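You operate a simulated robot arm through the tools that you are given. There is no shell and no other tool.

You run a simulated two-armed robot. Do the job below in one go: nothing can be reset, and whatever is moved stays where it is left.

Task
Clip the gear in, grease the white gear's marked patch, then turn the green knob till RUNS lights.
Fine: blue pliers for the clip, grease stick from the pot; both back in the stand. A coat counts when it lies all over at full strength: go over it till it gets no stronger.

It is judged by the outcome, as a careful person would: the job done as asked, and still so three seconds after it is handed in. It fails if anything else is knocked over, pushed out of place, dropped, spilled or broken.

Robot
Two 7-joint arms with fingered hands on one trunk that stands fixed in place. Base frame: the origin is at the foot of the trunk, x ahead of it, y to its left, z up; the work surface is at about z = 841. Readings come in mm, degrees, newtons and seconds.
The left shoulder is at [50, 214, 869], the right one opposite. With the tool pointing down near the work surface each hand reaches from about 380 to 880 mm from the base axis, measured 20 degrees to its own side. Payload 3 kg a hand.
Tool frame (each hand has its own): the origin (TCP) lies between the finger pads and is the grasp point; the fingertips stand 26 mm ahead of it; z points along the fingers, y is the line along which they close. The gripper opens to 132 mm; its body begins 73 mm behind the TCP. The gripper is a hand of 3 fingers: y runs from the thumb to the fingers, the wrist lies at [0, 0, -229] in the tool frame.
Orientation is told as [roll, pitch, yaw] about the base's x, y, z axes, in that order, counted from this pose: with the fingers straight down and closing along the base's y, the tool's x points along the base's -x, its y along +y and its z along -z.

Tools
- The arms move only by the tool send_rows. It takes "left_commands", "right_commands" or both (then of equal length, played together; a hand with none holds still); each is a list of rows, each an object of numbers (a shift or turn left out is 0): "rx", "ry", "rz": the turn, a rotation vector about the tool's x, y, z in units of 90 degrees (1.0 is 90 degrees); "x", "y", "z": the shift along the tool's x, y, z in units of 400 mm (1.0 is 400 mm). In form: [{"rx": .., "ry": .., "rz": .., "x": .., "y": .., "z": ..}, ...]. A call has 1 to 20 rows; each row is the pose to reach, as a shift and turn from the pose commanded when the call began, along the tool's axes at that moment. A call with a number of a shift or a turn outside -1 to 1 is refused whole. Rows are played at 5 a second. More than 50 mm and 8.6 degrees between two rows, and nothing of the call is played. A pose out of reach is approached as far as the arm can. The call stops where the force on the tool passes 40 N (or 10 N more than at its start, if that is more) or the arm is blocked; 0.2 s more then pass. In this call time passes only in rows, and 0.2 s behind the last. The reply holds the time, the measured pose of the TCP, the force on the tool along the base axes, the opening and the grip force, in the units named above and with some noise, with the torque about the TCP (base axes, N m) and any sound that the robot's microphone picked up, and new pictures: "pictures" is both (left out), scene, wrist or none (wrist: the cameras of the hands that moved).
- Cameras (640 x 400 px; columns grow to the right, rows downward): "scene" is now at [37.8, -21.3, 1501.3]; the picture's right is [-0.30, -0.95, 0.00], its down [-0.54, 0.17, -0.82] and it looks along [0.79, -0.25, -0.57] (base axes); focal length 348 px, centre (320, 200). "left" rides on the left gripper at [-61, 3, -92] in its tool frame; the picture's right is [-0.05, -1.00, 0.00], its down [0.83, -0.04, -0.56] and it looks along [0.55, -0.03, 0.83] (tool axes); focal length 230 px, centre (320, 200). "right" rides on the right gripper at [61, 3, -92] in its tool frame; the picture's right is [-0.05, 1.00, 0.00], its down [-0.83, -0.04, -0.56] and it looks along [-0.55, -0.03, 0.83] (tool axes); focal length 230 px, centre (320, 200). There is no depth. A picture from a camera that has moved, and an enlarged one, comes with that camera's place and axes in the base frame and with its lens. The place of the scene camera against the robot may be out by one fixed shift of up to 12 mm in any direction.
- set_fingers(finger1, finger2, thumb_bend, hand): sets how far each is bent, from 0 (flat) to 100 (curled in); at 30 the hand is open as for a grip, at 70 the pads meet at the TCP. One left out holds its place. A second passes; each finger stops where it meets its share of the squeeze, and holds until it gets a number again. It is the only way to open and close the hand. It gives what a move gives, with no picture; readings hold the bend of each and the force on the fingers (four entries, about 0 where the hand has none), thumb and palm.
- turn_head(pan, tilt): turns the head with the scene camera to pan (to the left, within 86 degrees either way) and tilt (down, from -29 to 69), counted from straight ahead of the robot. It gives what a move gives, and a new picture of the scene camera.
- close_up(camera, box): a new picture of the part [left, top, right, bottom] of that camera's present view, enlarged. No time passes.
- hand_in(): hands the job in; it is judged then, once.

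Places have to be worked out from the pictures, the camera data and where the tool is seen. Open the grippers and draw the arms clear of the work before you hand the job in, unless the task says otherwise.

The tools are called by a JSON object that holds its "op" and its "data". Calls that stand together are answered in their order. send_rows: Moves the arms, as the interface text tells. Its arguments: {"type":"object","properties":{"left_commands":{"type":"array"},"right_commands":{"type":"array"},"pictures":{"type":"string","enum":["both","scene","wrist","none"]}},"required":[]} The other tools are called the same way: set_fingers (finger1, finger2, thumb_bend, hand) moves the fingers one by one; turn_head (pan, tilt) turns the head that bears the scene camera; close_up (camera, box) takes an enlarged picture of a part of a camera's view; hand_in () hands the job in.

At the start:

```text
time: 0.0
left_tcp_pos: [436.3, 28.7, 1199.7]
left_tool_rot: [0.0, -0.1, -24.7]
left_wrist_force: [0.3, 0.3, 0.5]
left_wrist_torque: [0.04, 0.02, -0.02]
left_gripper_width: 132.0
left_finger_force: 0.0
left_shape: jaw
left_bend: [30.0, 30.0, 30.0]
left_finger forces: [0.0, 0.0, 0.0, 0.0, 0.0, 0.1]
right_tcp_pos: [353.3, -401.5, 1193.3]
right_tool_rot: [0.0, 0.0, -24.8]
right_wrist_force: [-0.1, -1.2, -0.3]
right_wrist_torque: [0.02, 0.0, -0.02]
right_gripper_width: 131.8
right_finger_force: 0.0
right_shape: jaw
right_bend: [30.0, 30.0, 30.0]
right_finger forces: [0.1, 0.0, 0.0, 0.0, 0.1, 0.1]
head pan, tilt (commanded): [-17.4, 34.5]
```

scene: 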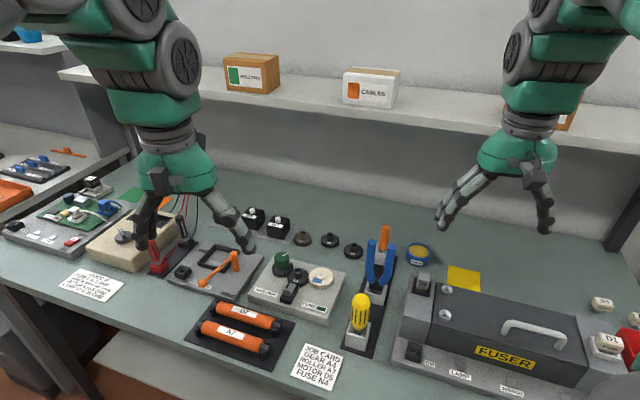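
right: 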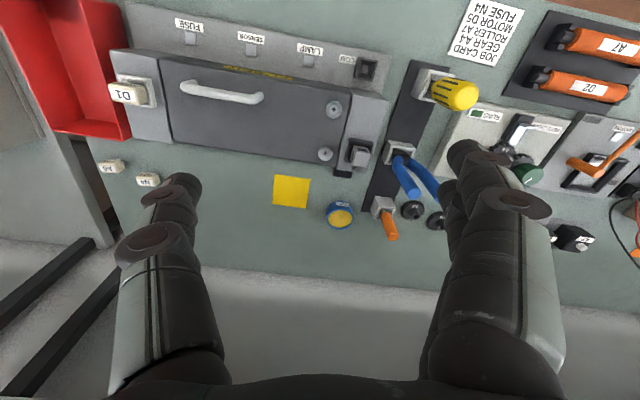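
left: 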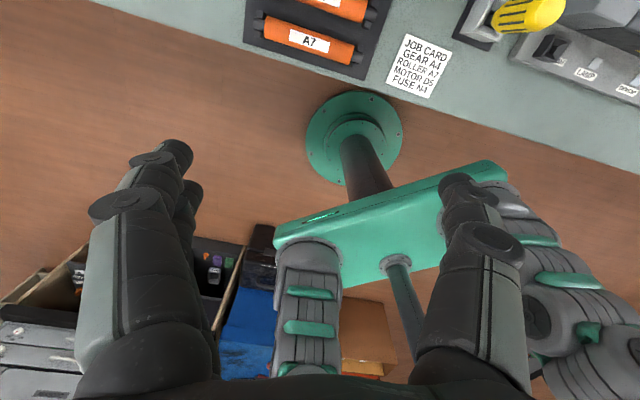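

The scene shows the bench with a gearbox (green knob, white gear, label), a tool stand (screwdriver, blue pliers, orange grease stick), a pot, and dark gears behind. I'll take enlarged views first to identify parts.

{"op": "close_up", "data": {"camera": "scene", "box": [230, 200, 390, 340]}}

{"op": "close_up", "data": {"camera": "scene", "box": [320, 210, 480, 350]}}

{"op": "close_up", "data": {"camera": "right", "box": [280, 40, 600, 260]}}

{"op": "close_up", "data": {"camera": "scene", "box": [0, 140, 280, 340]}}

```text
2.86 times, centred on (310, 270) of scene
camera zoom: at [37.8, -21.3, 1501.3], right [-0.3, -0.95, 0.0], down [-0.54, 0.17, -0.82], along [0.79, -0.25, -0.57], focal length 994 px, centre (349, 0)
```

zoom: 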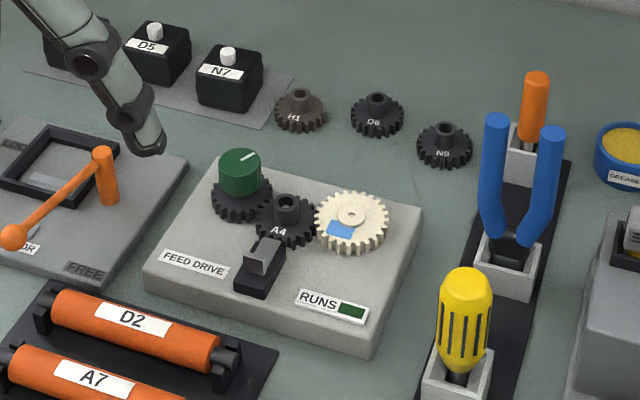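

```text
2.86 times, centred on (400, 280) of scene
camera zoom: at [37.8, -21.3, 1501.3], right [-0.3, -0.95, 0.0], down [-0.54, 0.17, -0.82], along [0.79, -0.25, -0.57], focal length 994 px, centre (91, -29)
```

zoom: 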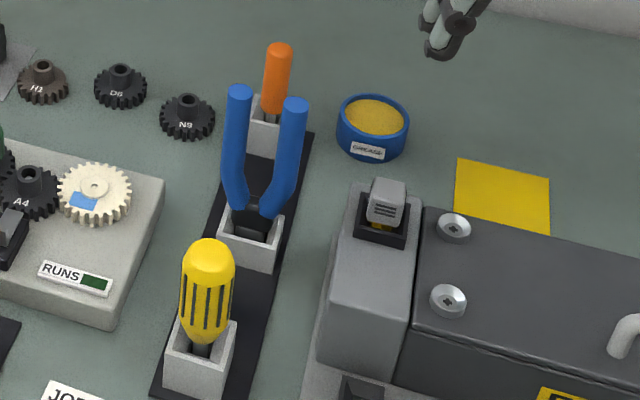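

```text
1.82 times, centred on (440, 150) of right
camera zoom: at [297.4, -370.8, 1285.4], right [0.46, 0.89, 0.0], down [0.74, -0.39, 0.56], along [0.49, -0.26, -0.83], focal length 418 px, centre (102, 291)
```

zoom: 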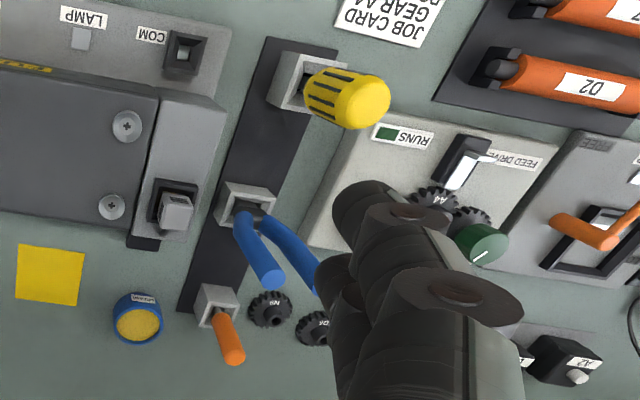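

```text
2.00 times, centred on (140, 240) of scene
camera zoom: at [37.8, -21.3, 1501.3], right [-0.3, -0.95, 0.0], down [-0.54, 0.17, -0.82], along [0.79, -0.25, -0.57], focal length 695 px, centre (680, 120)
```

zoom: 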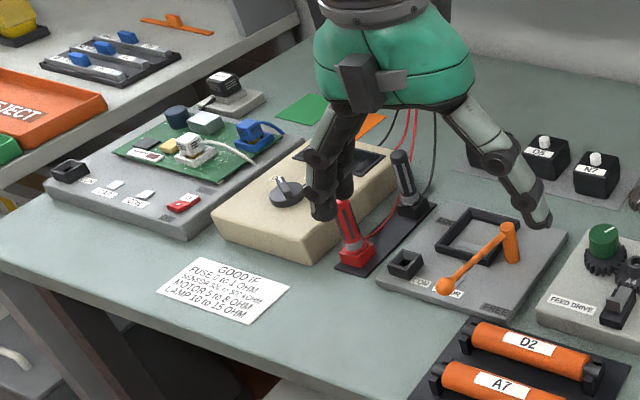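

I'll zoom closer on the feed drive to understand the clip, gears, and the marked patch.

{"op": "close_up", "data": {"camera": "scene", "box": [270, 245, 350, 295]}}

{"op": "close_up", "data": {"camera": "right", "box": [440, 100, 600, 200]}}

{"op": "close_up", "data": {"camera": "scene", "box": [340, 220, 440, 300]}}

{"op": "close_up", "data": {"camera": "right", "box": [310, 130, 470, 250]}}

```text
8.00 times, centred on (310, 270) of scene
camera zoom: at [37.8, -21.3, 1501.3], right [-0.3, -0.95, 0.0], down [-0.54, 0.17, -0.82], along [0.79, -0.25, -0.57], focal length 2782 px, centre (400, -360)
```

zoom: 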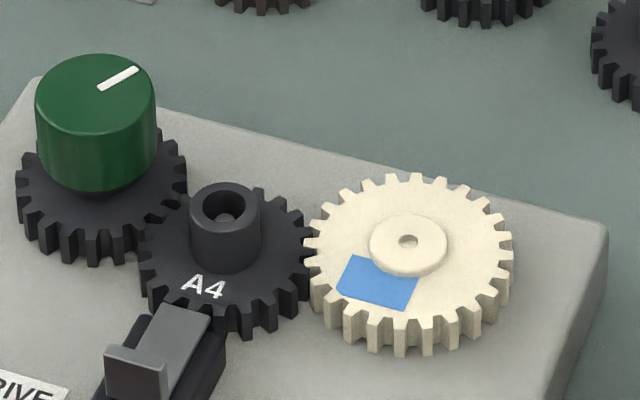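

```text
4.00 times, centred on (520, 150) of right
camera zoom: at [297.4, -370.8, 1285.4], right [0.46, 0.89, 0.0], down [0.74, -0.39, 0.56], along [0.49, -0.26, -0.83], focal length 920 px, centre (-480, 400)
```

zoom: 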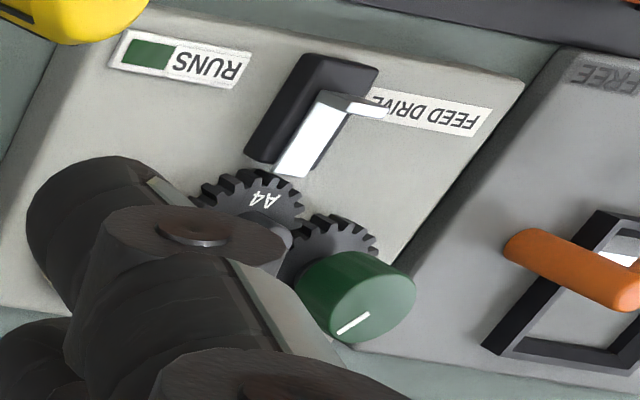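

```text
5.00 times, centred on (390, 260) of scene
camera zoom: at [37.8, -21.3, 1501.3], right [-0.3, -0.95, 0.0], down [-0.54, 0.17, -0.82], along [0.79, -0.25, -0.57], focal length 1739 px, centre (-30, -100)
```

zoom: 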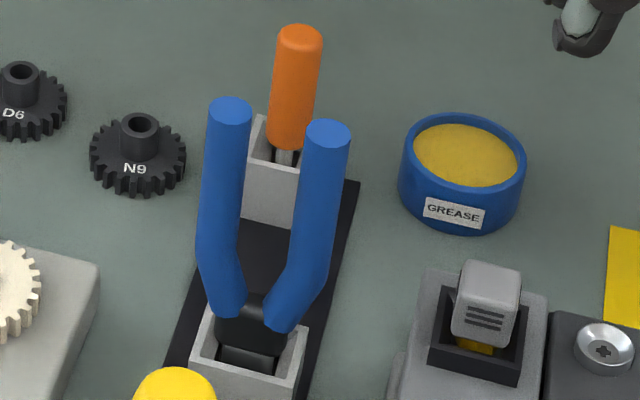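

```text
3.33 times, centred on (390, 190) of right
camera zoom: at [297.4, -370.8, 1285.4], right [0.46, 0.89, 0.0], down [0.74, -0.39, 0.56], along [0.49, -0.26, -0.83], focal length 767 px, centre (87, 233)
```

zoom: 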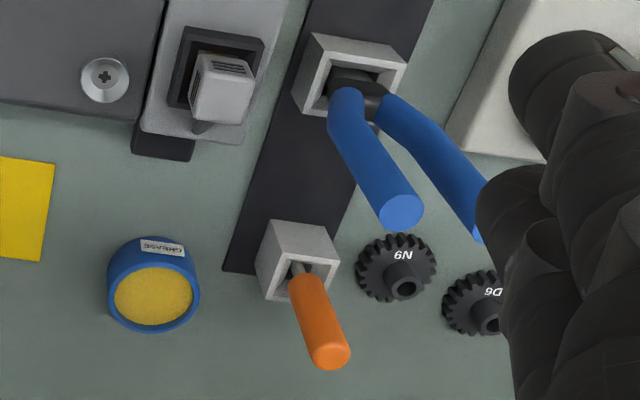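

The feed drive is yawed about -37° with the bench. Knob is near (637,-115), A4 near (598,-144), white gear near (578,-193), clip tab near (565,-110), and the pliers' stand near (515,-315). I'll move the left arm aside and bring the right wrist camera above the drive for a better look, staying high.

{"op": "send_rows", "data": {"right_commands": [{"x": -0.032, "y": 0.084, "z": 0.029, "rz": 0.017}, {"x": -0.065, "y": 0.168, "z": 0.058, "rz": 0.034}, {"x": -0.097, "y": 0.252, "z": 0.087, "rz": 0.051}, {"x": -0.13, "y": 0.337, "z": 0.116, "rz": 0.068}, {"x": -0.162, "y": 0.421, "z": 0.145, "rz": 0.085}, {"x": -0.194, "y": 0.505, "z": 0.174, "rz": 0.102}, {"x": -0.227, "y": 0.589, "z": 0.203, "rz": 0.119}, {"x": -0.259, "y": 0.673, "z": 0.2325, "rz": 0.1356}], "left_commands": [{"x": 0.035, "y": 0.053}, {"x": 0.069, "y": 0.106}, {"x": 0.104, "y": 0.159}, {"x": 0.139, "y": 0.212}, {"x": 0.173, "y": 0.264}, {"x": 0.208, "y": 0.317}, {"x": 0.242, "y": 0.37}, {"x": 0.277, "y": 0.423}]}}

```text
time: 1.8
left_tcp_pos: [407.2, 229.5, 1199.4]
left_tool_rot: [0.0, 0.0, -24.7]
left_wrist_force: [-1.0, -0.5, 0.3]
left_wrist_torque: [0.0, -0.01, 0.05]
left_gripper_width: 132.1
left_finger_force: 0.1
left_shape: jaw
left_bend: [30.0, 30.0, 30.0]
left_finger forces: [0.0, 0.0, 0.1, 0.1, 0.0, 0.0]
right_tcp_pos: [558.4, -200.6, 1101.9]
right_tool_rot: [0.0, -0.1, -36.8]
right_wrist_force: [0.6, 0.0, 0.1]
right_wrist_torque: [-0.03, 0.03, 0.0]
right_gripper_width: 131.7
right_finger_force: 0.1
right_shape: jaw
right_bend: [30.0, 30.0, 30.0]
right_finger forces: [0.1, 0.0, 0.0, 0.0, 0.0, 0.1]
head pan, tilt (commanded): [-17.4, 34.5]
camera scene: at [37.8, -21.3, 1501.3], right [-0.3, -0.95, 0.0], down [-0.54, 0.17, -0.82], along [0.79, -0.25, -0.57], focal length 348 px, centre (320, 200)
camera right: at [511.0, -159.7, 1192.4], right [0.64, 0.77, 0.0], down [0.64, -0.53, 0.55], along [0.43, -0.36, -0.83], focal length 230 px, centre (320, 200)
camera left: at [464.2, 206.5, 1292.2], right [-0.37, -0.93, 0.0], down [-0.77, 0.31, 0.56], along [-0.52, 0.21, -0.83], focal length 230 px, centre (320, 200)
```

scene: 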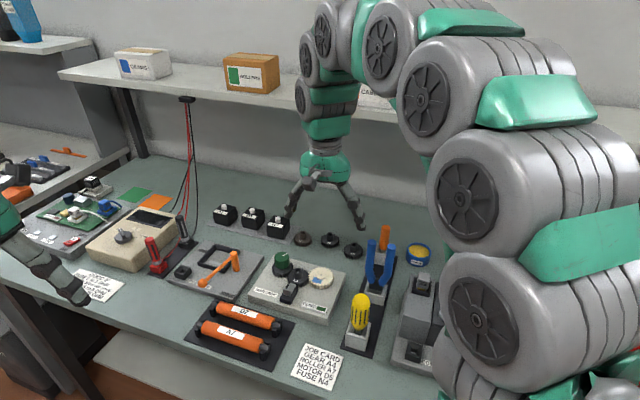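
right: 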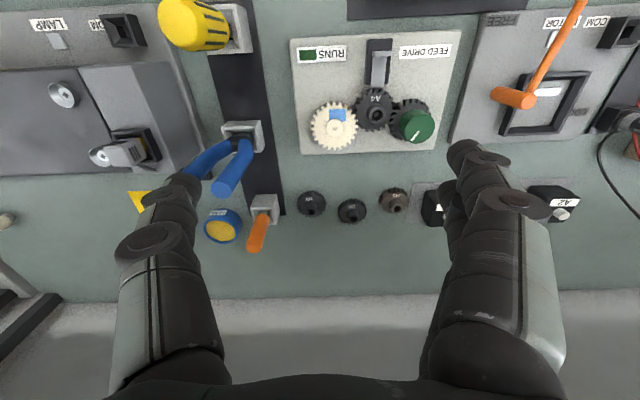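
left: 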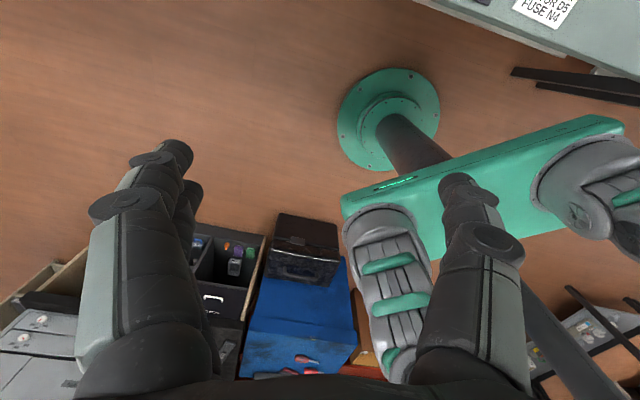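

The wrist camera now sees the drive cleanly. I'll enlarge it for measurement.

{"op": "close_up", "data": {"camera": "right", "box": [280, 20, 470, 160]}}

{"op": "close_up", "data": {"camera": "right", "box": [170, 80, 310, 260]}}

{"op": "close_up", "data": {"camera": "right", "box": [340, 30, 420, 80]}}

```text
2.86 times, centred on (375, 90) of right
camera zoom: at [511.0, -159.7, 1192.4], right [0.64, 0.77, 0.0], down [0.64, -0.53, 0.55], along [0.43, -0.36, -0.83], focal length 657 px, centre (163, 514)
```

zoom: 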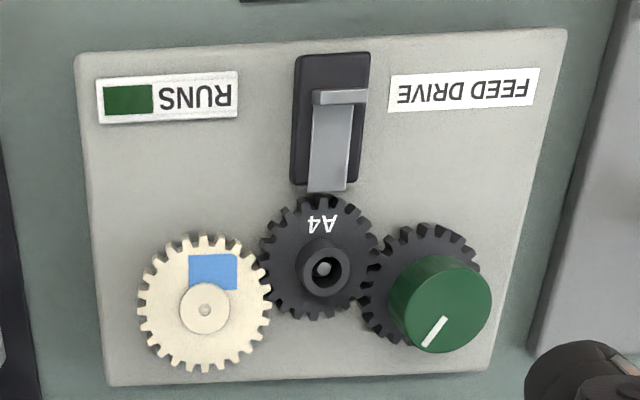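

```text
2.22 times, centred on (240, 170) of right
camera zoom: at [511.0, -159.7, 1192.4], right [0.64, 0.77, 0.0], down [0.64, -0.53, 0.55], along [0.43, -0.36, -0.83], focal length 511 px, centre (498, 267)
```

zoom: 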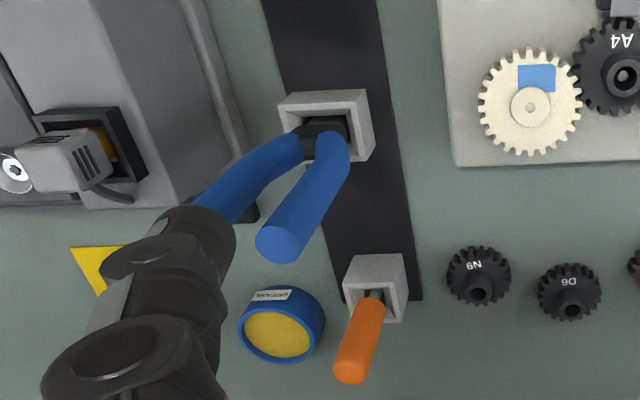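

```text
8.00 times, centred on (380, 55) of right
camera zoom: at [511.0, -159.7, 1192.4], right [0.64, 0.77, 0.0], down [0.64, -0.53, 0.55], along [0.43, -0.36, -0.83], focal length 1841 px, centre (-160, 1360)
```

zoom: 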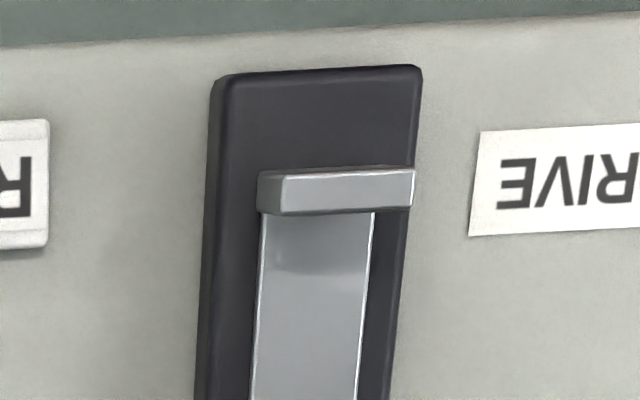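

Triangulating from the two wrist views: pliers handle ends are at about (514,-334) and (538,-303), z≈1009, spread along the bench's width direction (tool y at yaw -37°). The fuse plug beside the stand is close, so I'll half-close the hand first and then hover above the pliers.

{"op": "set_fingers", "data": {"hand": "right", "finger1": 43, "finger2": 43, "thumb_bend": 43}}

{"op": "send_rows", "data": {"right_commands": [{"x": -0.037, "y": -0.096, "z": 0.008}, {"x": -0.073, "y": -0.191, "z": 0.017}, {"x": -0.11, "y": -0.287, "z": 0.025, "rz": 0.002}]}}

```text
time: 2.8
left_tcp_pos: [406.2, 230.2, 1200.4]
left_tool_rot: [0.0, 0.0, -24.8]
left_wrist_force: [0.0, 0.0, 0.2]
left_wrist_torque: [-0.01, 0.0, 0.01]
left_gripper_width: 132.0
left_finger_force: 0.0
left_shape: jaw
left_bend: [30.0, 30.0, 30.0]
left_finger forces: [0.0, 0.0, 0.0, 0.0, 0.0, 0.0]
right_tcp_pos: [558.7, -201.2, 1101.4]
right_tool_rot: [0.0, 0.0, -36.9]
right_wrist_force: [-0.1, -0.3, 0.4]
right_wrist_torque: [-0.02, 0.03, -0.03]
right_gripper_width: 92.1
right_finger_force: 0.1
right_shape: fingers
right_bend: [43.0, 43.0, 43.0]
right_finger forces: [0.0, 0.0, 0.0, 0.0, 0.1, 0.1]
head pan, tilt (commanded): [-17.4, 34.5]
```

```text
time: 3.6
left_tcp_pos: [406.7, 227.6, 1200.3]
left_tool_rot: [0.0, 0.1, -24.7]
left_wrist_force: [0.4, -1.3, 0.6]
left_wrist_torque: [0.02, 0.0, 0.01]
left_gripper_width: 131.7
left_finger_force: 0.0
left_shape: jaw
left_bend: [30.0, 30.0, 30.0]
left_finger forces: [0.1, 0.1, 0.1, 0.0, 0.0, 0.0]
right_tcp_pos: [523.9, -317.6, 1090.6]
right_tool_rot: [0.0, 0.0, -37.0]
right_wrist_force: [0.3, 0.2, 1.0]
right_wrist_torque: [0.02, 0.03, 0.0]
right_gripper_width: 92.3
right_finger_force: 0.0
right_shape: fingers
right_bend: [43.0, 43.0, 43.0]
right_finger forces: [0.0, 0.1, 0.1, 0.0, 0.0, 0.0]
head pan, tilt (commanded): [-17.4, 34.5]
camera scene: at [37.8, -21.3, 1501.3], right [-0.3, -0.95, 0.0], down [-0.54, 0.17, -0.82], along [0.79, -0.25, -0.57], focal length 348 px, centre (320, 200)
camera right: at [476.6, -276.7, 1182.3], right [0.64, 0.77, 0.0], down [0.64, -0.54, 0.55], along [0.42, -0.36, -0.83], focal length 230 px, centre (320, 200)
```

scene: 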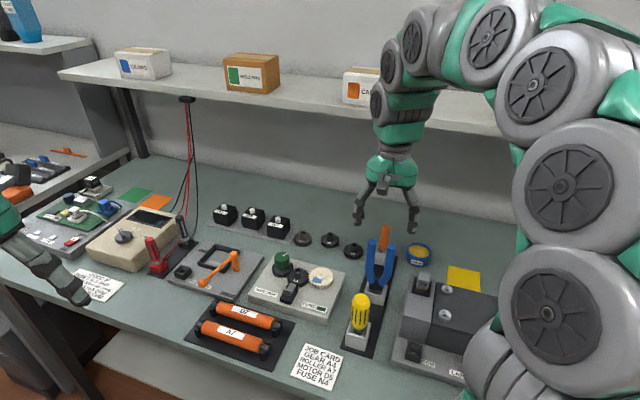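
right: 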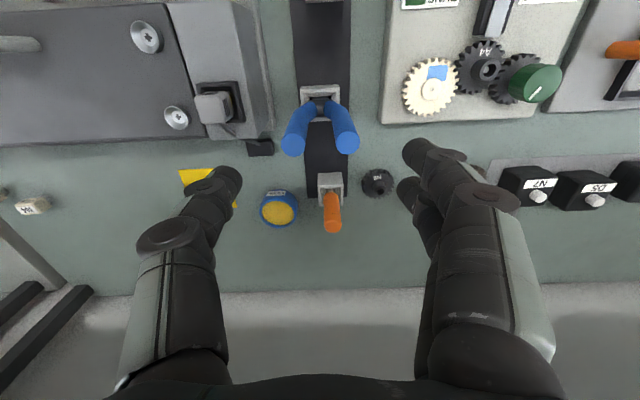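

Clear view of the pliers now, centred between the fingers. I'll enlarge to measure handle ends and alignment before descending.

{"op": "close_up", "data": {"camera": "right", "box": [240, 70, 400, 240]}}

{"op": "close_up", "data": {"camera": "scene", "box": [340, 190, 440, 300]}}

{"op": "close_up", "data": {"camera": "right", "box": [380, 0, 580, 125]}}

```text
2.35 times, centred on (320, 155) of right
camera zoom: at [476.6, -276.7, 1182.3], right [0.64, 0.77, 0.0], down [0.64, -0.54, 0.55], along [0.42, -0.36, -0.83], focal length 541 px, centre (320, 306)
```

zoom: 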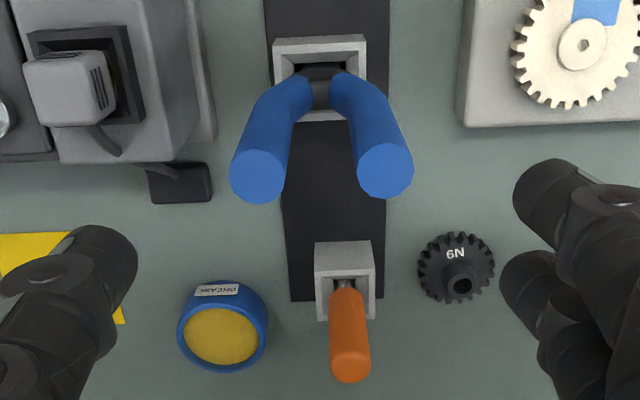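

```text
3.64 times, centred on (390, 245) of scene
camera zoom: at [37.8, -21.3, 1501.3], right [-0.3, -0.95, 0.0], down [-0.54, 0.17, -0.82], along [0.79, -0.25, -0.57], focal length 1264 px, centre (66, 36)
```

zoom: 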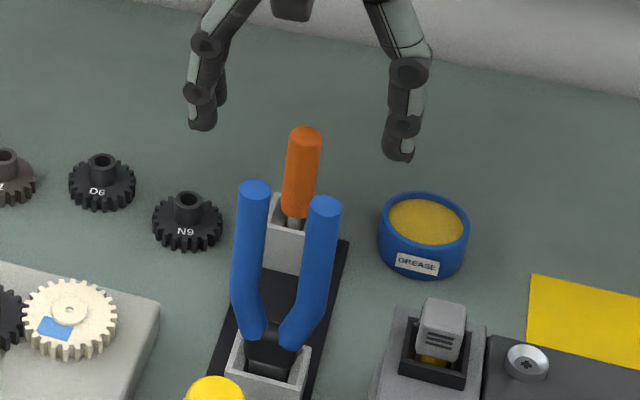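

```text
3.20 times, centred on (480, 62) of right
camera zoom: at [476.6, -276.7, 1182.3], right [0.64, 0.77, 0.0], down [0.64, -0.54, 0.55], along [0.42, -0.36, -0.83], focal length 736 px, centre (-192, 640)
```

zoom: 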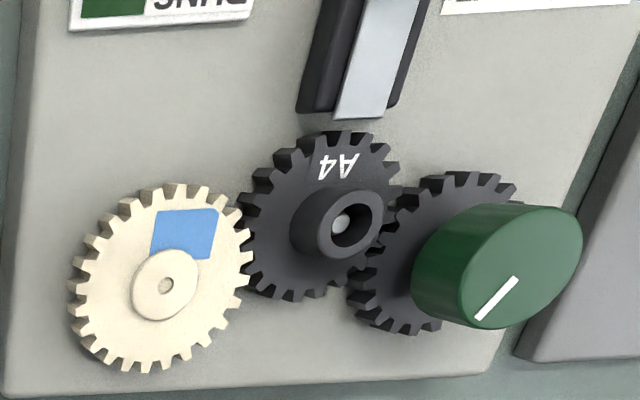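

Handle centre measured at (525,-317), 1–2 mm ahead of the TCP. I'll descend to z≈968 with the half-open hand straddling both handles.

{"op": "send_rows", "data": {"right_commands": [{"x": -0.003, "z": 0.08}, {"x": -0.004, "z": 0.16}, {"x": -0.004, "z": 0.24}, {"x": -0.004, "z": 0.305}]}}

```text
time: 4.6
left_tcp_pos: [405.3, 229.1, 1199.7]
left_tool_rot: [0.0, 0.1, -24.8]
left_wrist_force: [0.3, 0.3, 0.5]
left_wrist_torque: [-0.01, -0.02, 0.0]
left_gripper_width: 131.9
left_finger_force: 0.0
left_shape: jaw
left_bend: [30.0, 30.0, 30.0]
left_finger forces: [0.0, 0.1, 0.1, 0.1, 0.0, 0.0]
right_tcp_pos: [525.3, -318.4, 969.6]
right_tool_rot: [0.0, -0.1, -37.1]
right_wrist_force: [-0.6, 0.2, 0.1]
right_wrist_torque: [0.0, 0.03, -0.01]
right_gripper_width: 91.7
right_finger_force: 0.0
right_shape: fingers
right_bend: [43.0, 43.0, 43.0]
right_finger forces: [0.0, 0.0, 0.0, 0.0, 0.1, 0.0]
head pan, tilt (commanded): [-17.4, 34.5]
camera scene: at [37.8, -21.3, 1501.3], right [-0.3, -0.95, 0.0], down [-0.54, 0.17, -0.82], along [0.79, -0.25, -0.57], focal length 348 px, centre (320, 200)
camera right: at [478.3, -278.2, 1061.2], right [0.64, 0.77, 0.0], down [0.64, -0.54, 0.56], along [0.43, -0.36, -0.83], focal length 230 px, centre (320, 200)
```

scene: 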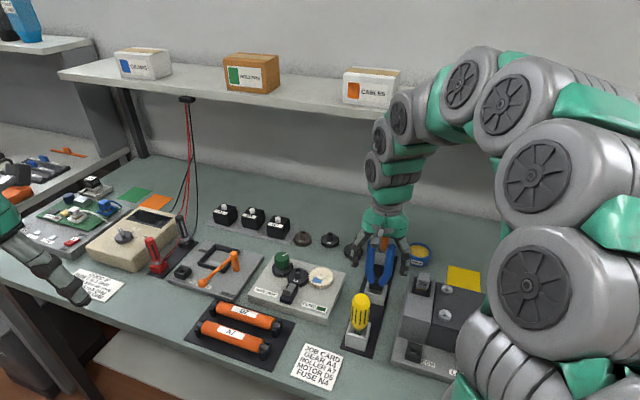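
right: 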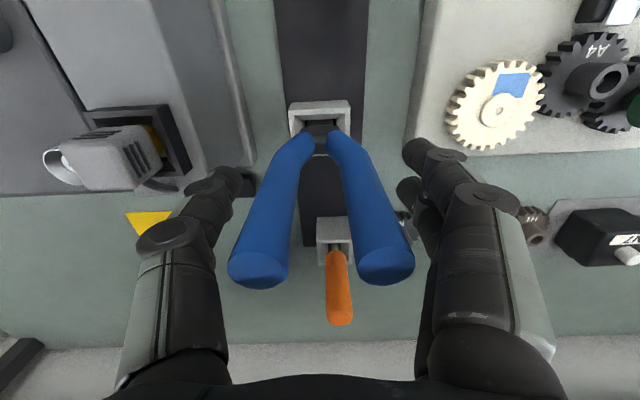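

Handles sit centrally between thumb and fingers with no contact. I'll close the hand gently in stages.

{"op": "set_fingers", "data": {"hand": "right", "finger1": 56, "finger2": 56, "thumb_bend": 56}}

{"op": "close_up", "data": {"camera": "right", "box": [200, 80, 440, 300]}}

```text
time: 5.6
left_tcp_pos: [407.0, 229.1, 1200.0]
left_tool_rot: [0.1, -0.1, -24.8]
left_wrist_force: [-0.1, -0.2, -0.1]
left_wrist_torque: [0.03, -0.01, 0.01]
left_gripper_width: 131.8
left_finger_force: 0.1
left_shape: jaw
left_bend: [30.0, 30.0, 30.0]
left_finger forces: [0.0, 0.1, 0.0, 0.0, 0.0, 0.0]
right_tcp_pos: [525.2, -317.9, 969.9]
right_tool_rot: [0.0, 0.0, -37.0]
right_wrist_force: [0.1, 0.5, -0.4]
right_wrist_torque: [-0.04, 0.02, 0.0]
right_gripper_width: 57.0
right_finger_force: 3.0
right_shape: fingers
right_bend: [53.0, 55.0, 54.0]
right_finger forces: [1.7, 1.0, 0.0, 0.0, 3.1, 0.0]
head pan, tilt (commanded): [-17.4, 34.5]
```

```text
1.82 times, centred on (320, 190) of right
camera zoom: at [478.1, -278.0, 1061.4], right [0.64, 0.77, 0.0], down [0.64, -0.54, 0.56], along [0.42, -0.36, -0.83], focal length 418 px, centre (320, 218)
```

zoom: 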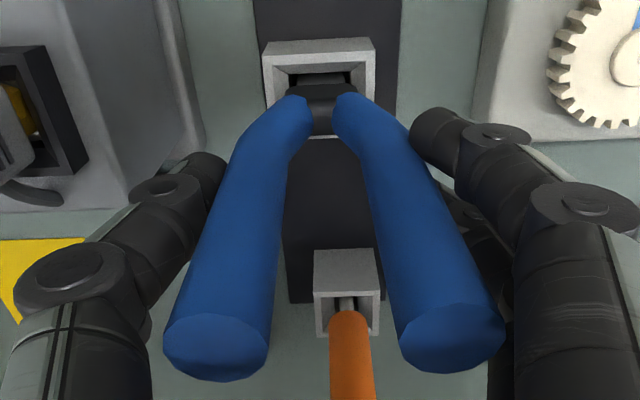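

The pads met the handles at width 57 mm with 3 N. I'll command a firmer squeeze to secure the grip.

{"op": "set_fingers", "data": {"hand": "right", "finger1": 66, "finger2": 66, "thumb_bend": 66}}

{"op": "close_up", "data": {"camera": "right", "box": [200, 80, 440, 300]}}

```text
time: 6.6
left_tcp_pos: [406.3, 228.0, 1199.9]
left_tool_rot: [0.0, 0.0, -24.8]
left_wrist_force: [0.3, -0.9, 0.2]
left_wrist_torque: [-0.01, 0.01, -0.01]
left_gripper_width: 131.8
left_finger_force: 0.1
left_shape: jaw
left_bend: [30.0, 30.0, 30.0]
left_finger forces: [0.1, 0.0, 0.1, 0.0, 0.0, 0.0]
right_tcp_pos: [524.8, -319.1, 970.2]
right_tool_rot: [0.1, 0.0, -36.9]
right_wrist_force: [0.5, -1.3, 0.4]
right_wrist_torque: [0.0, 0.0, 0.01]
right_gripper_width: 54.2
right_finger_force: 15.6
right_shape: fingers
right_bend: [55.0, 57.0, 59.0]
right_finger forces: [8.7, 6.9, 0.0, 0.1, 15.5, 0.0]
head pan, tilt (commanded): [-17.4, 34.5]
```

```text
1.82 times, centred on (320, 190) of right
camera zoom: at [478.1, -278.0, 1061.4], right [0.64, 0.77, 0.0], down [0.64, -0.54, 0.56], along [0.42, -0.36, -0.83], focal length 418 px, centre (320, 218)
```

zoom: 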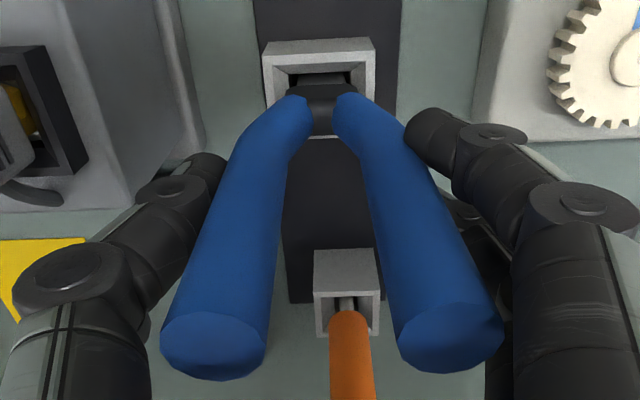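

Grip is now 15.6 N and the pliers appear rigid. A bit more squeeze for pushing the clip, then lift.

{"op": "set_fingers", "data": {"hand": "right", "finger1": 76, "finger2": 76, "thumb_bend": 76}}

```text
time: 7.6
left_tcp_pos: [406.9, 229.4, 1199.5]
left_tool_rot: [-0.1, 0.0, -24.7]
left_wrist_force: [0.1, 0.8, -0.7]
left_wrist_torque: [-0.01, 0.03, -0.01]
left_gripper_width: 131.7
left_finger_force: 0.1
left_shape: jaw
left_bend: [30.0, 30.0, 30.0]
left_finger forces: [0.0, 0.0, 0.1, 0.0, 0.1, 0.0]
right_tcp_pos: [525.4, -318.6, 969.9]
right_tool_rot: [-0.1, 0.0, -37.1]
right_wrist_force: [0.9, -0.1, 0.2]
right_wrist_torque: [0.0, 0.01, -0.03]
right_gripper_width: 53.9
right_finger_force: 24.6
right_shape: fingers
right_bend: [53.0, 56.0, 61.0]
right_finger forces: [14.0, 11.4, 0.0, 0.1, 23.9, 0.1]
head pan, tilt (commanded): [-17.4, 34.5]
```

Grip is 24.6 N. Lifting straight up 110 mm, slowly.

{"op": "send_rows", "data": {"right_commands": [{"z": -0.03}, {"z": -0.07}, {"z": -0.12}, {"z": -0.17}, {"z": -0.22}, {"z": -0.275}]}}

```text
time: 9.0
left_tcp_pos: [406.5, 229.2, 1199.7]
left_tool_rot: [0.0, 0.0, -24.7]
left_wrist_force: [-0.3, 0.4, 0.5]
left_wrist_torque: [0.02, -0.02, -0.01]
left_gripper_width: 131.9
left_finger_force: 0.2
left_shape: jaw
left_bend: [30.0, 30.0, 30.0]
left_finger forces: [0.1, 0.0, 0.0, 0.1, 0.1, 0.0]
right_tcp_pos: [525.7, -317.9, 1077.7]
right_tool_rot: [0.0, 0.1, -37.1]
right_wrist_force: [0.1, 0.5, -2.1]
right_wrist_torque: [0.0, 0.01, 0.02]
right_gripper_width: 53.6
right_finger_force: 25.6
right_shape: fingers
right_bend: [53.0, 56.0, 62.0]
right_finger forces: [15.0, 12.5, 0.0, 0.0, 23.6, 0.0]
head pan, tilt (commanded): [-17.4, 34.5]
camera scene: at [37.8, -21.3, 1501.3], right [-0.3, -0.95, 0.0], down [-0.54, 0.17, -0.82], along [0.79, -0.25, -0.57], focal length 348 px, centre (320, 200)
camera right: at [478.5, -277.6, 1169.6], right [0.64, 0.77, 0.0], down [0.64, -0.54, 0.55], along [0.42, -0.36, -0.83], focal length 230 px, centre (320, 200)
```

scene: 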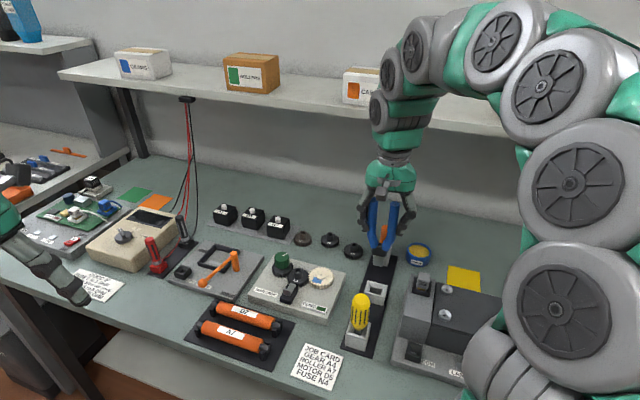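
right: 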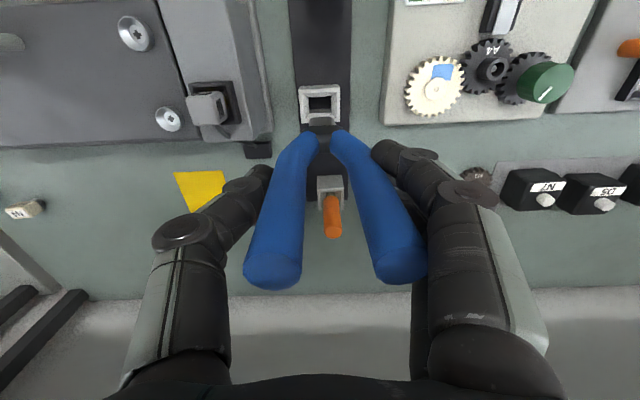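

The pliers are out of the stand, held firmly. Let me enlarge to see the jaws and the empty socket.

{"op": "close_up", "data": {"camera": "scene", "box": [345, 180, 435, 300]}}

{"op": "close_up", "data": {"camera": "right", "box": [270, 70, 390, 170]}}

```text
3.33 times, centred on (390, 240) of scene
camera zoom: at [37.8, -21.3, 1501.3], right [-0.3, -0.95, 0.0], down [-0.54, 0.17, -0.82], along [0.79, -0.25, -0.57], focal length 1159 px, centre (87, 67)
```

zoom: 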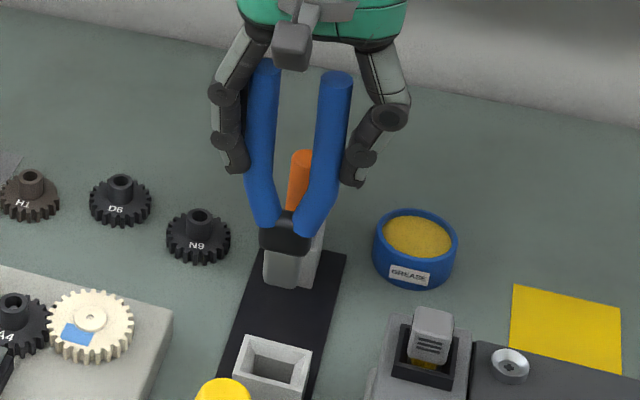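

```text
4.00 times, centred on (330, 120) of right
camera zoom: at [478.5, -277.6, 1169.6], right [0.64, 0.77, 0.0], down [0.64, -0.54, 0.55], along [0.42, -0.36, -0.83], focal length 920 px, centre (280, 520)
```

zoom: 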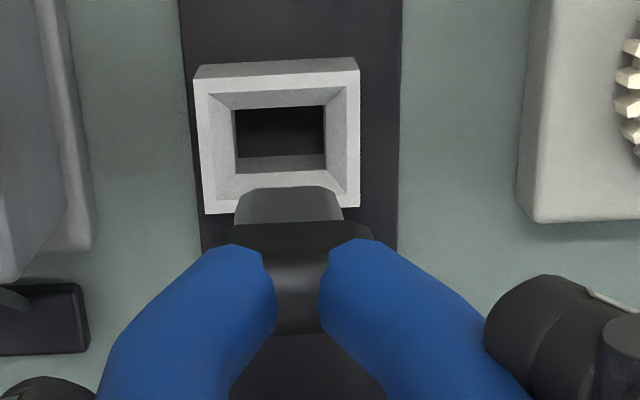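

{"op": "close_up", "data": {"camera": "scene", "box": [370, 225, 410, 275]}}

{"op": "close_up", "data": {"camera": "right", "box": [290, 100, 360, 150]}}

```text
8.00 times, centred on (390, 250) of scene
camera zoom: at [37.8, -21.3, 1501.3], right [-0.3, -0.95, 0.0], down [-0.54, 0.17, -0.82], along [0.79, -0.25, -0.57], focal length 2782 px, centre (-240, -200)
```

zoom: 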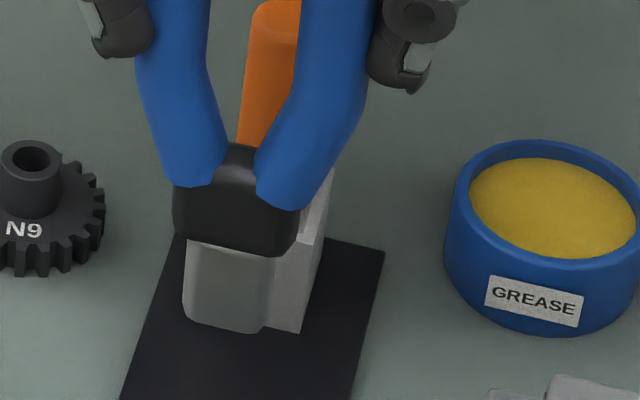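

```text
8.00 times, centred on (325, 125) of right
camera zoom: at [478.5, -277.6, 1169.6], right [0.64, 0.77, 0.0], down [0.64, -0.54, 0.55], along [0.42, -0.36, -0.83], focal length 1841 px, centre (280, 800)
```

zoom: 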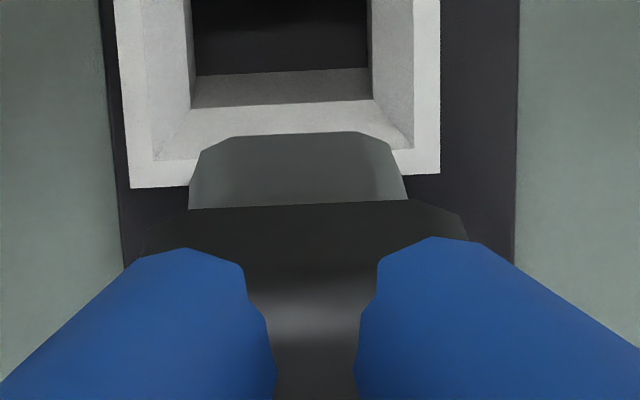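

The pliers are a rigid tool: jaw block about 23 mm wide, 14 mm thick, its tip about 125 mm below the TCP. The clip's tab (≈17×6 mm, top z≈908) is at about (558,-112). I'll carry the pliers over the drive to just on the near side of the tab, still high, and look.

{"op": "send_rows", "data": {"right_commands": [{"y": 0.11}, {"y": 0.22}, {"y": 0.33}, {"y": 0.4, "x": 0.07}, {"y": 0.457, "x": 0.16}, {"y": 0.457, "x": 0.25}, {"y": 0.457, "x": 0.34}]}}

{"op": "close_up", "data": {"camera": "scene", "box": [250, 220, 350, 310]}}

{"op": "close_up", "data": {"camera": "right", "box": [220, 60, 420, 200]}}

```text
time: 10.6
left_tcp_pos: [406.6, 228.3, 1200.2]
left_tool_rot: [0.0, 0.0, -24.6]
left_wrist_force: [-0.2, 0.4, 0.1]
left_wrist_torque: [0.01, 0.0, -0.01]
left_gripper_width: 131.9
left_finger_force: 0.2
left_shape: jaw
left_bend: [30.0, 30.0, 30.0]
left_finger forces: [0.0, 0.0, 0.0, 0.0, 0.0, 0.0]
right_tcp_pos: [525.9, -92.3, 1079.3]
right_tool_rot: [0.1, 0.0, -37.1]
right_wrist_force: [-0.4, -0.1, -2.0]
right_wrist_torque: [0.01, 0.04, -0.01]
right_gripper_width: 53.7
right_finger_force: 26.7
right_shape: fingers
right_bend: [53.0, 56.0, 62.0]
right_finger forces: [16.2, 13.4, 0.0, 0.0, 23.0, 0.0]
head pan, tilt (commanded): [-17.4, 34.5]
camera scene: at [37.8, -21.3, 1501.2], right [-0.3, -0.95, 0.0], down [-0.54, 0.17, -0.82], along [0.79, -0.25, -0.57], focal length 348 px, centre (320, 200)
camera right: at [478.7, -51.4, 1170.3], right [0.64, 0.77, 0.0], down [0.64, -0.54, 0.56], along [0.43, -0.36, -0.83], focal length 230 px, centre (320, 200)
```

scene: 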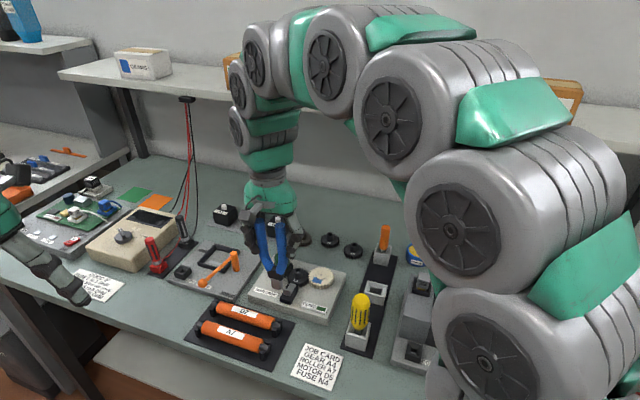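
right: 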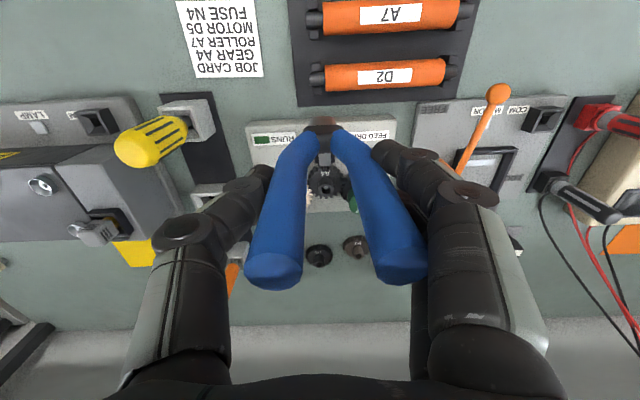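

```text
4.44 times, centred on (300, 265) of scene
camera zoom: at [37.8, -21.3, 1501.2], right [-0.3, -0.95, 0.0], down [-0.54, 0.17, -0.82], along [0.79, -0.25, -0.57], focal length 1545 px, centre (409, -89)
```

zoom: 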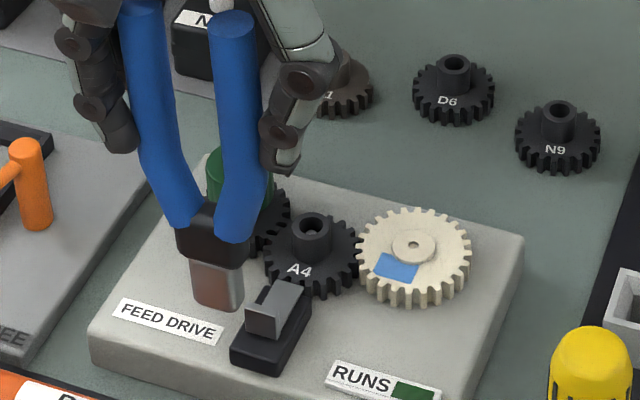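

```text
2.86 times, centred on (320, 130) of right
camera zoom: at [478.7, -51.4, 1170.3], right [0.64, 0.77, 0.0], down [0.64, -0.54, 0.56], along [0.43, -0.36, -0.83], focal length 657 px, centre (320, 400)
```

zoom: 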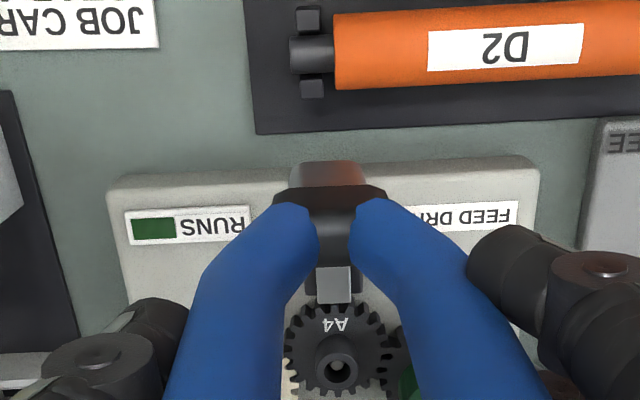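

Laterally the jaw, clip plate and A4 hub line up within about 1 mm. I'll lower the pliers partway on the near side of the tab and compare heights.

{"op": "send_rows", "data": {"right_commands": [{"z": 0.05}, {"z": 0.1}, {"z": 0.125}]}}

{"op": "close_up", "data": {"camera": "scene", "box": [265, 250, 325, 300]}}

{"op": "close_up", "data": {"camera": "right", "box": [270, 80, 390, 180]}}

```text
time: 11.4
left_tcp_pos: [406.3, 230.2, 1199.8]
left_tool_rot: [0.0, 0.0, -24.7]
left_wrist_force: [0.1, 0.3, -0.1]
left_wrist_torque: [0.02, 0.01, 0.01]
left_gripper_width: 131.7
left_finger_force: 0.0
left_shape: jaw
left_bend: [30.0, 30.0, 30.0]
left_finger forces: [0.0, 0.0, 0.1, 0.0, 0.0, 0.0]
right_tcp_pos: [528.2, -91.0, 1027.6]
right_tool_rot: [0.0, 0.0, -37.1]
right_wrist_force: [0.1, -0.2, -2.1]
right_wrist_torque: [-0.01, -0.02, 0.01]
right_gripper_width: 53.6
right_finger_force: 26.4
right_shape: fingers
right_bend: [53.0, 56.0, 62.0]
right_finger forces: [16.4, 13.7, 0.1, 0.0, 22.8, 0.0]
head pan, tilt (commanded): [-17.4, 34.5]
camera scene: at [37.8, -21.3, 1501.3], right [-0.3, -0.95, 0.0], down [-0.54, 0.17, -0.82], along [0.79, -0.25, -0.57], focal length 348 px, centre (320, 200)
camera right: at [479.9, -50.4, 1119.6], right [0.64, 0.77, 0.0], down [0.64, -0.54, 0.56], along [0.42, -0.36, -0.83], focal length 230 px, centre (320, 200)
```

scene: 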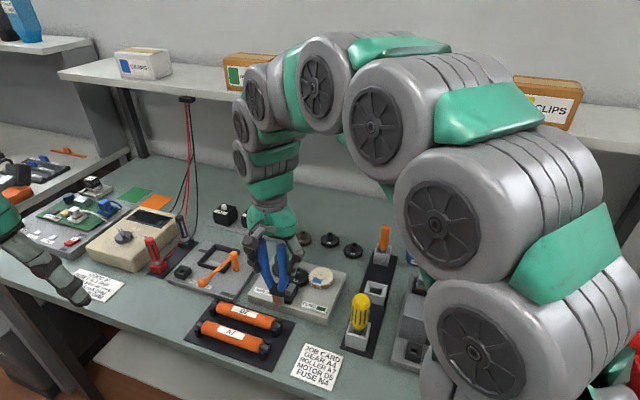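
right: 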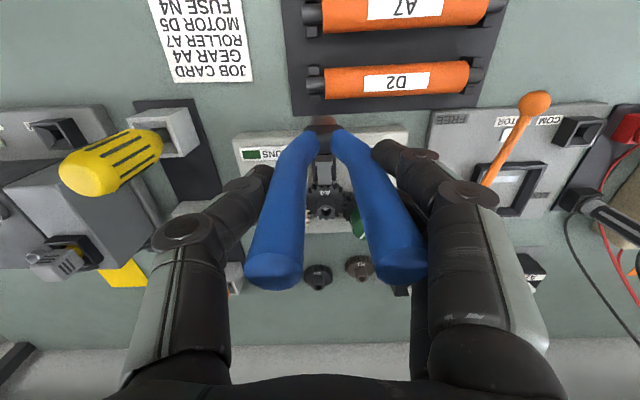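

```text
8.00 times, centred on (295, 275) of scene
camera zoom: at [37.8, -21.3, 1501.3], right [-0.3, -0.95, 0.0], down [-0.54, 0.17, -0.82], along [0.79, -0.25, -0.57], focal length 2782 px, centre (520, -400)
```

zoom: 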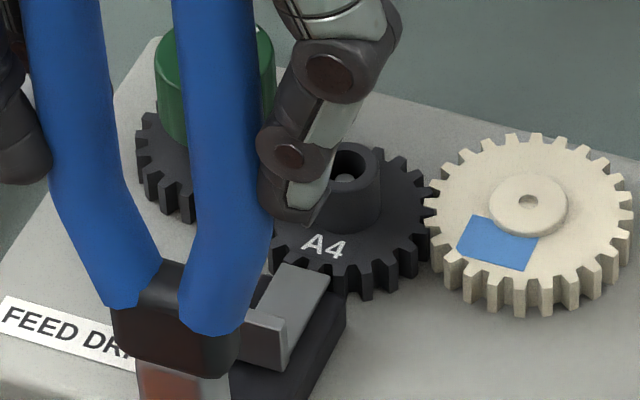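

```text
4.00 times, centred on (330, 130) of right
camera zoom: at [479.9, -50.4, 1119.6], right [0.64, 0.77, 0.0], down [0.64, -0.54, 0.56], along [0.42, -0.36, -0.83], focal length 920 px, centre (280, 480)
```

zoom: 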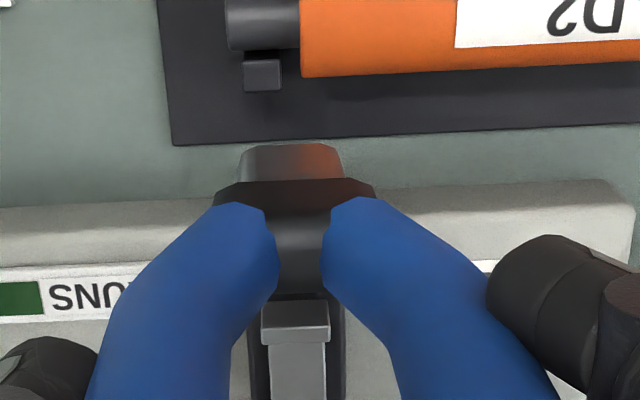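

Tab near edge triangulated at (559,-111), top z≈902, plate top z≈889; the pliers jaw bottom is about z=904 and lateral alignment matches. I'll lower 12 mm and advance to just short of the tab.

{"op": "send_rows", "data": {"right_commands": [{"z": 0.015}, {"z": 0.03}, {"z": 0.03, "x": -0.02}, {"z": 0.03, "x": -0.04}, {"z": 0.03, "x": -0.055}]}}

{"op": "close_up", "data": {"camera": "scene", "box": [265, 250, 325, 310]}}

{"op": "close_up", "data": {"camera": "right", "box": [270, 80, 390, 180]}}

```text
time: 12.6
left_tcp_pos: [407.6, 228.6, 1200.9]
left_tool_rot: [0.0, 0.0, -24.7]
left_wrist_force: [-0.5, -1.1, 0.0]
left_wrist_torque: [-0.02, 0.02, 0.01]
left_gripper_width: 131.9
left_finger_force: 0.1
left_shape: jaw
left_bend: [30.0, 30.0, 30.0]
left_finger forces: [0.0, 0.1, 0.0, 0.0, 0.1, 0.0]
right_tcp_pos: [544.9, -103.6, 1016.1]
right_tool_rot: [0.1, -0.1, -37.2]
right_wrist_force: [0.4, -0.2, -2.5]
right_wrist_torque: [-0.01, -0.01, 0.0]
right_gripper_width: 53.4
right_finger_force: 26.5
right_shape: fingers
right_bend: [53.0, 56.0, 62.0]
right_finger forces: [16.5, 13.8, 0.1, 0.0, 22.8, 0.0]
head pan, tilt (commanded): [-17.4, 34.5]
camera scene: at [37.8, -21.3, 1501.3], right [-0.3, -0.95, 0.0], down [-0.54, 0.17, -0.82], along [0.79, -0.25, -0.57], focal length 348 px, centre (320, 200)
camera right: at [497.4, -62.8, 1108.4], right [0.64, 0.77, 0.0], down [0.64, -0.54, 0.55], along [0.42, -0.36, -0.83], focal length 230 px, centre (320, 200)
```

scene: 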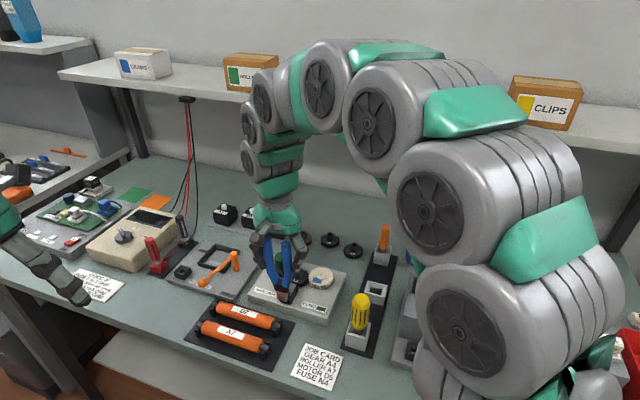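
right: 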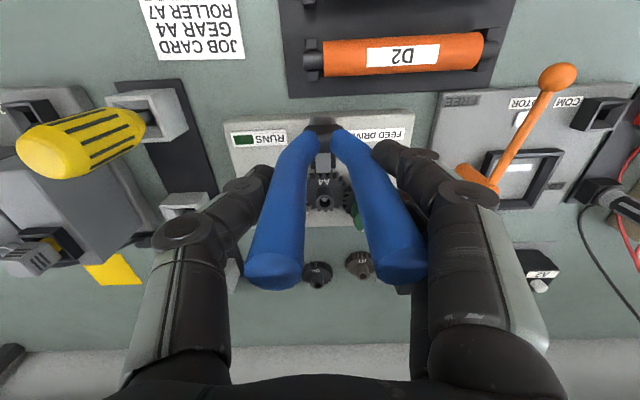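

```text
6.67 times, centred on (295, 280) of scene
camera zoom: at [37.8, -21.3, 1501.3], right [-0.3, -0.95, 0.0], down [-0.54, 0.17, -0.82], along [0.79, -0.25, -0.57], focal length 2318 px, centre (487, -333)
```

zoom: 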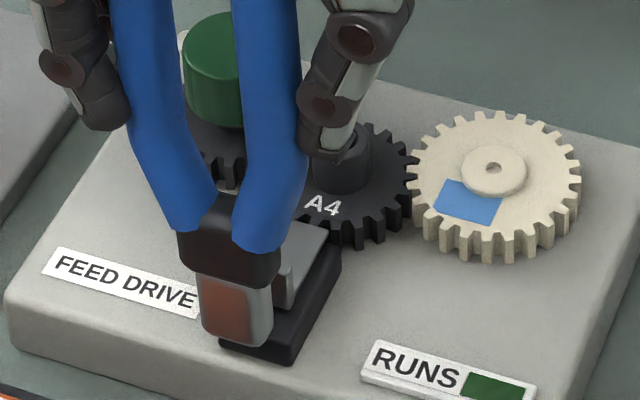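

```text
4.00 times, centred on (330, 130) of right
camera zoom: at [497.4, -62.8, 1108.4], right [0.64, 0.77, 0.0], down [0.64, -0.54, 0.55], along [0.42, -0.36, -0.83], focal length 920 px, centre (280, 480)
```

zoom: 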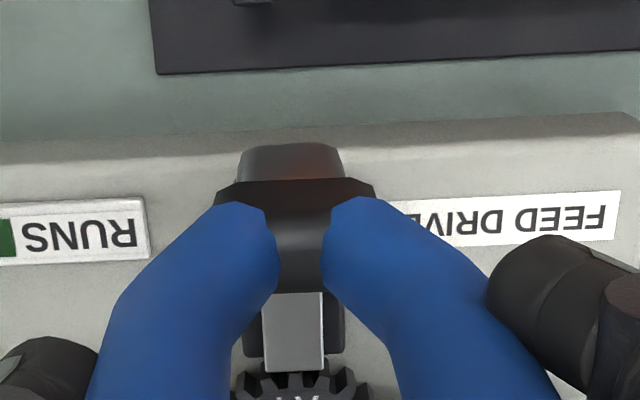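

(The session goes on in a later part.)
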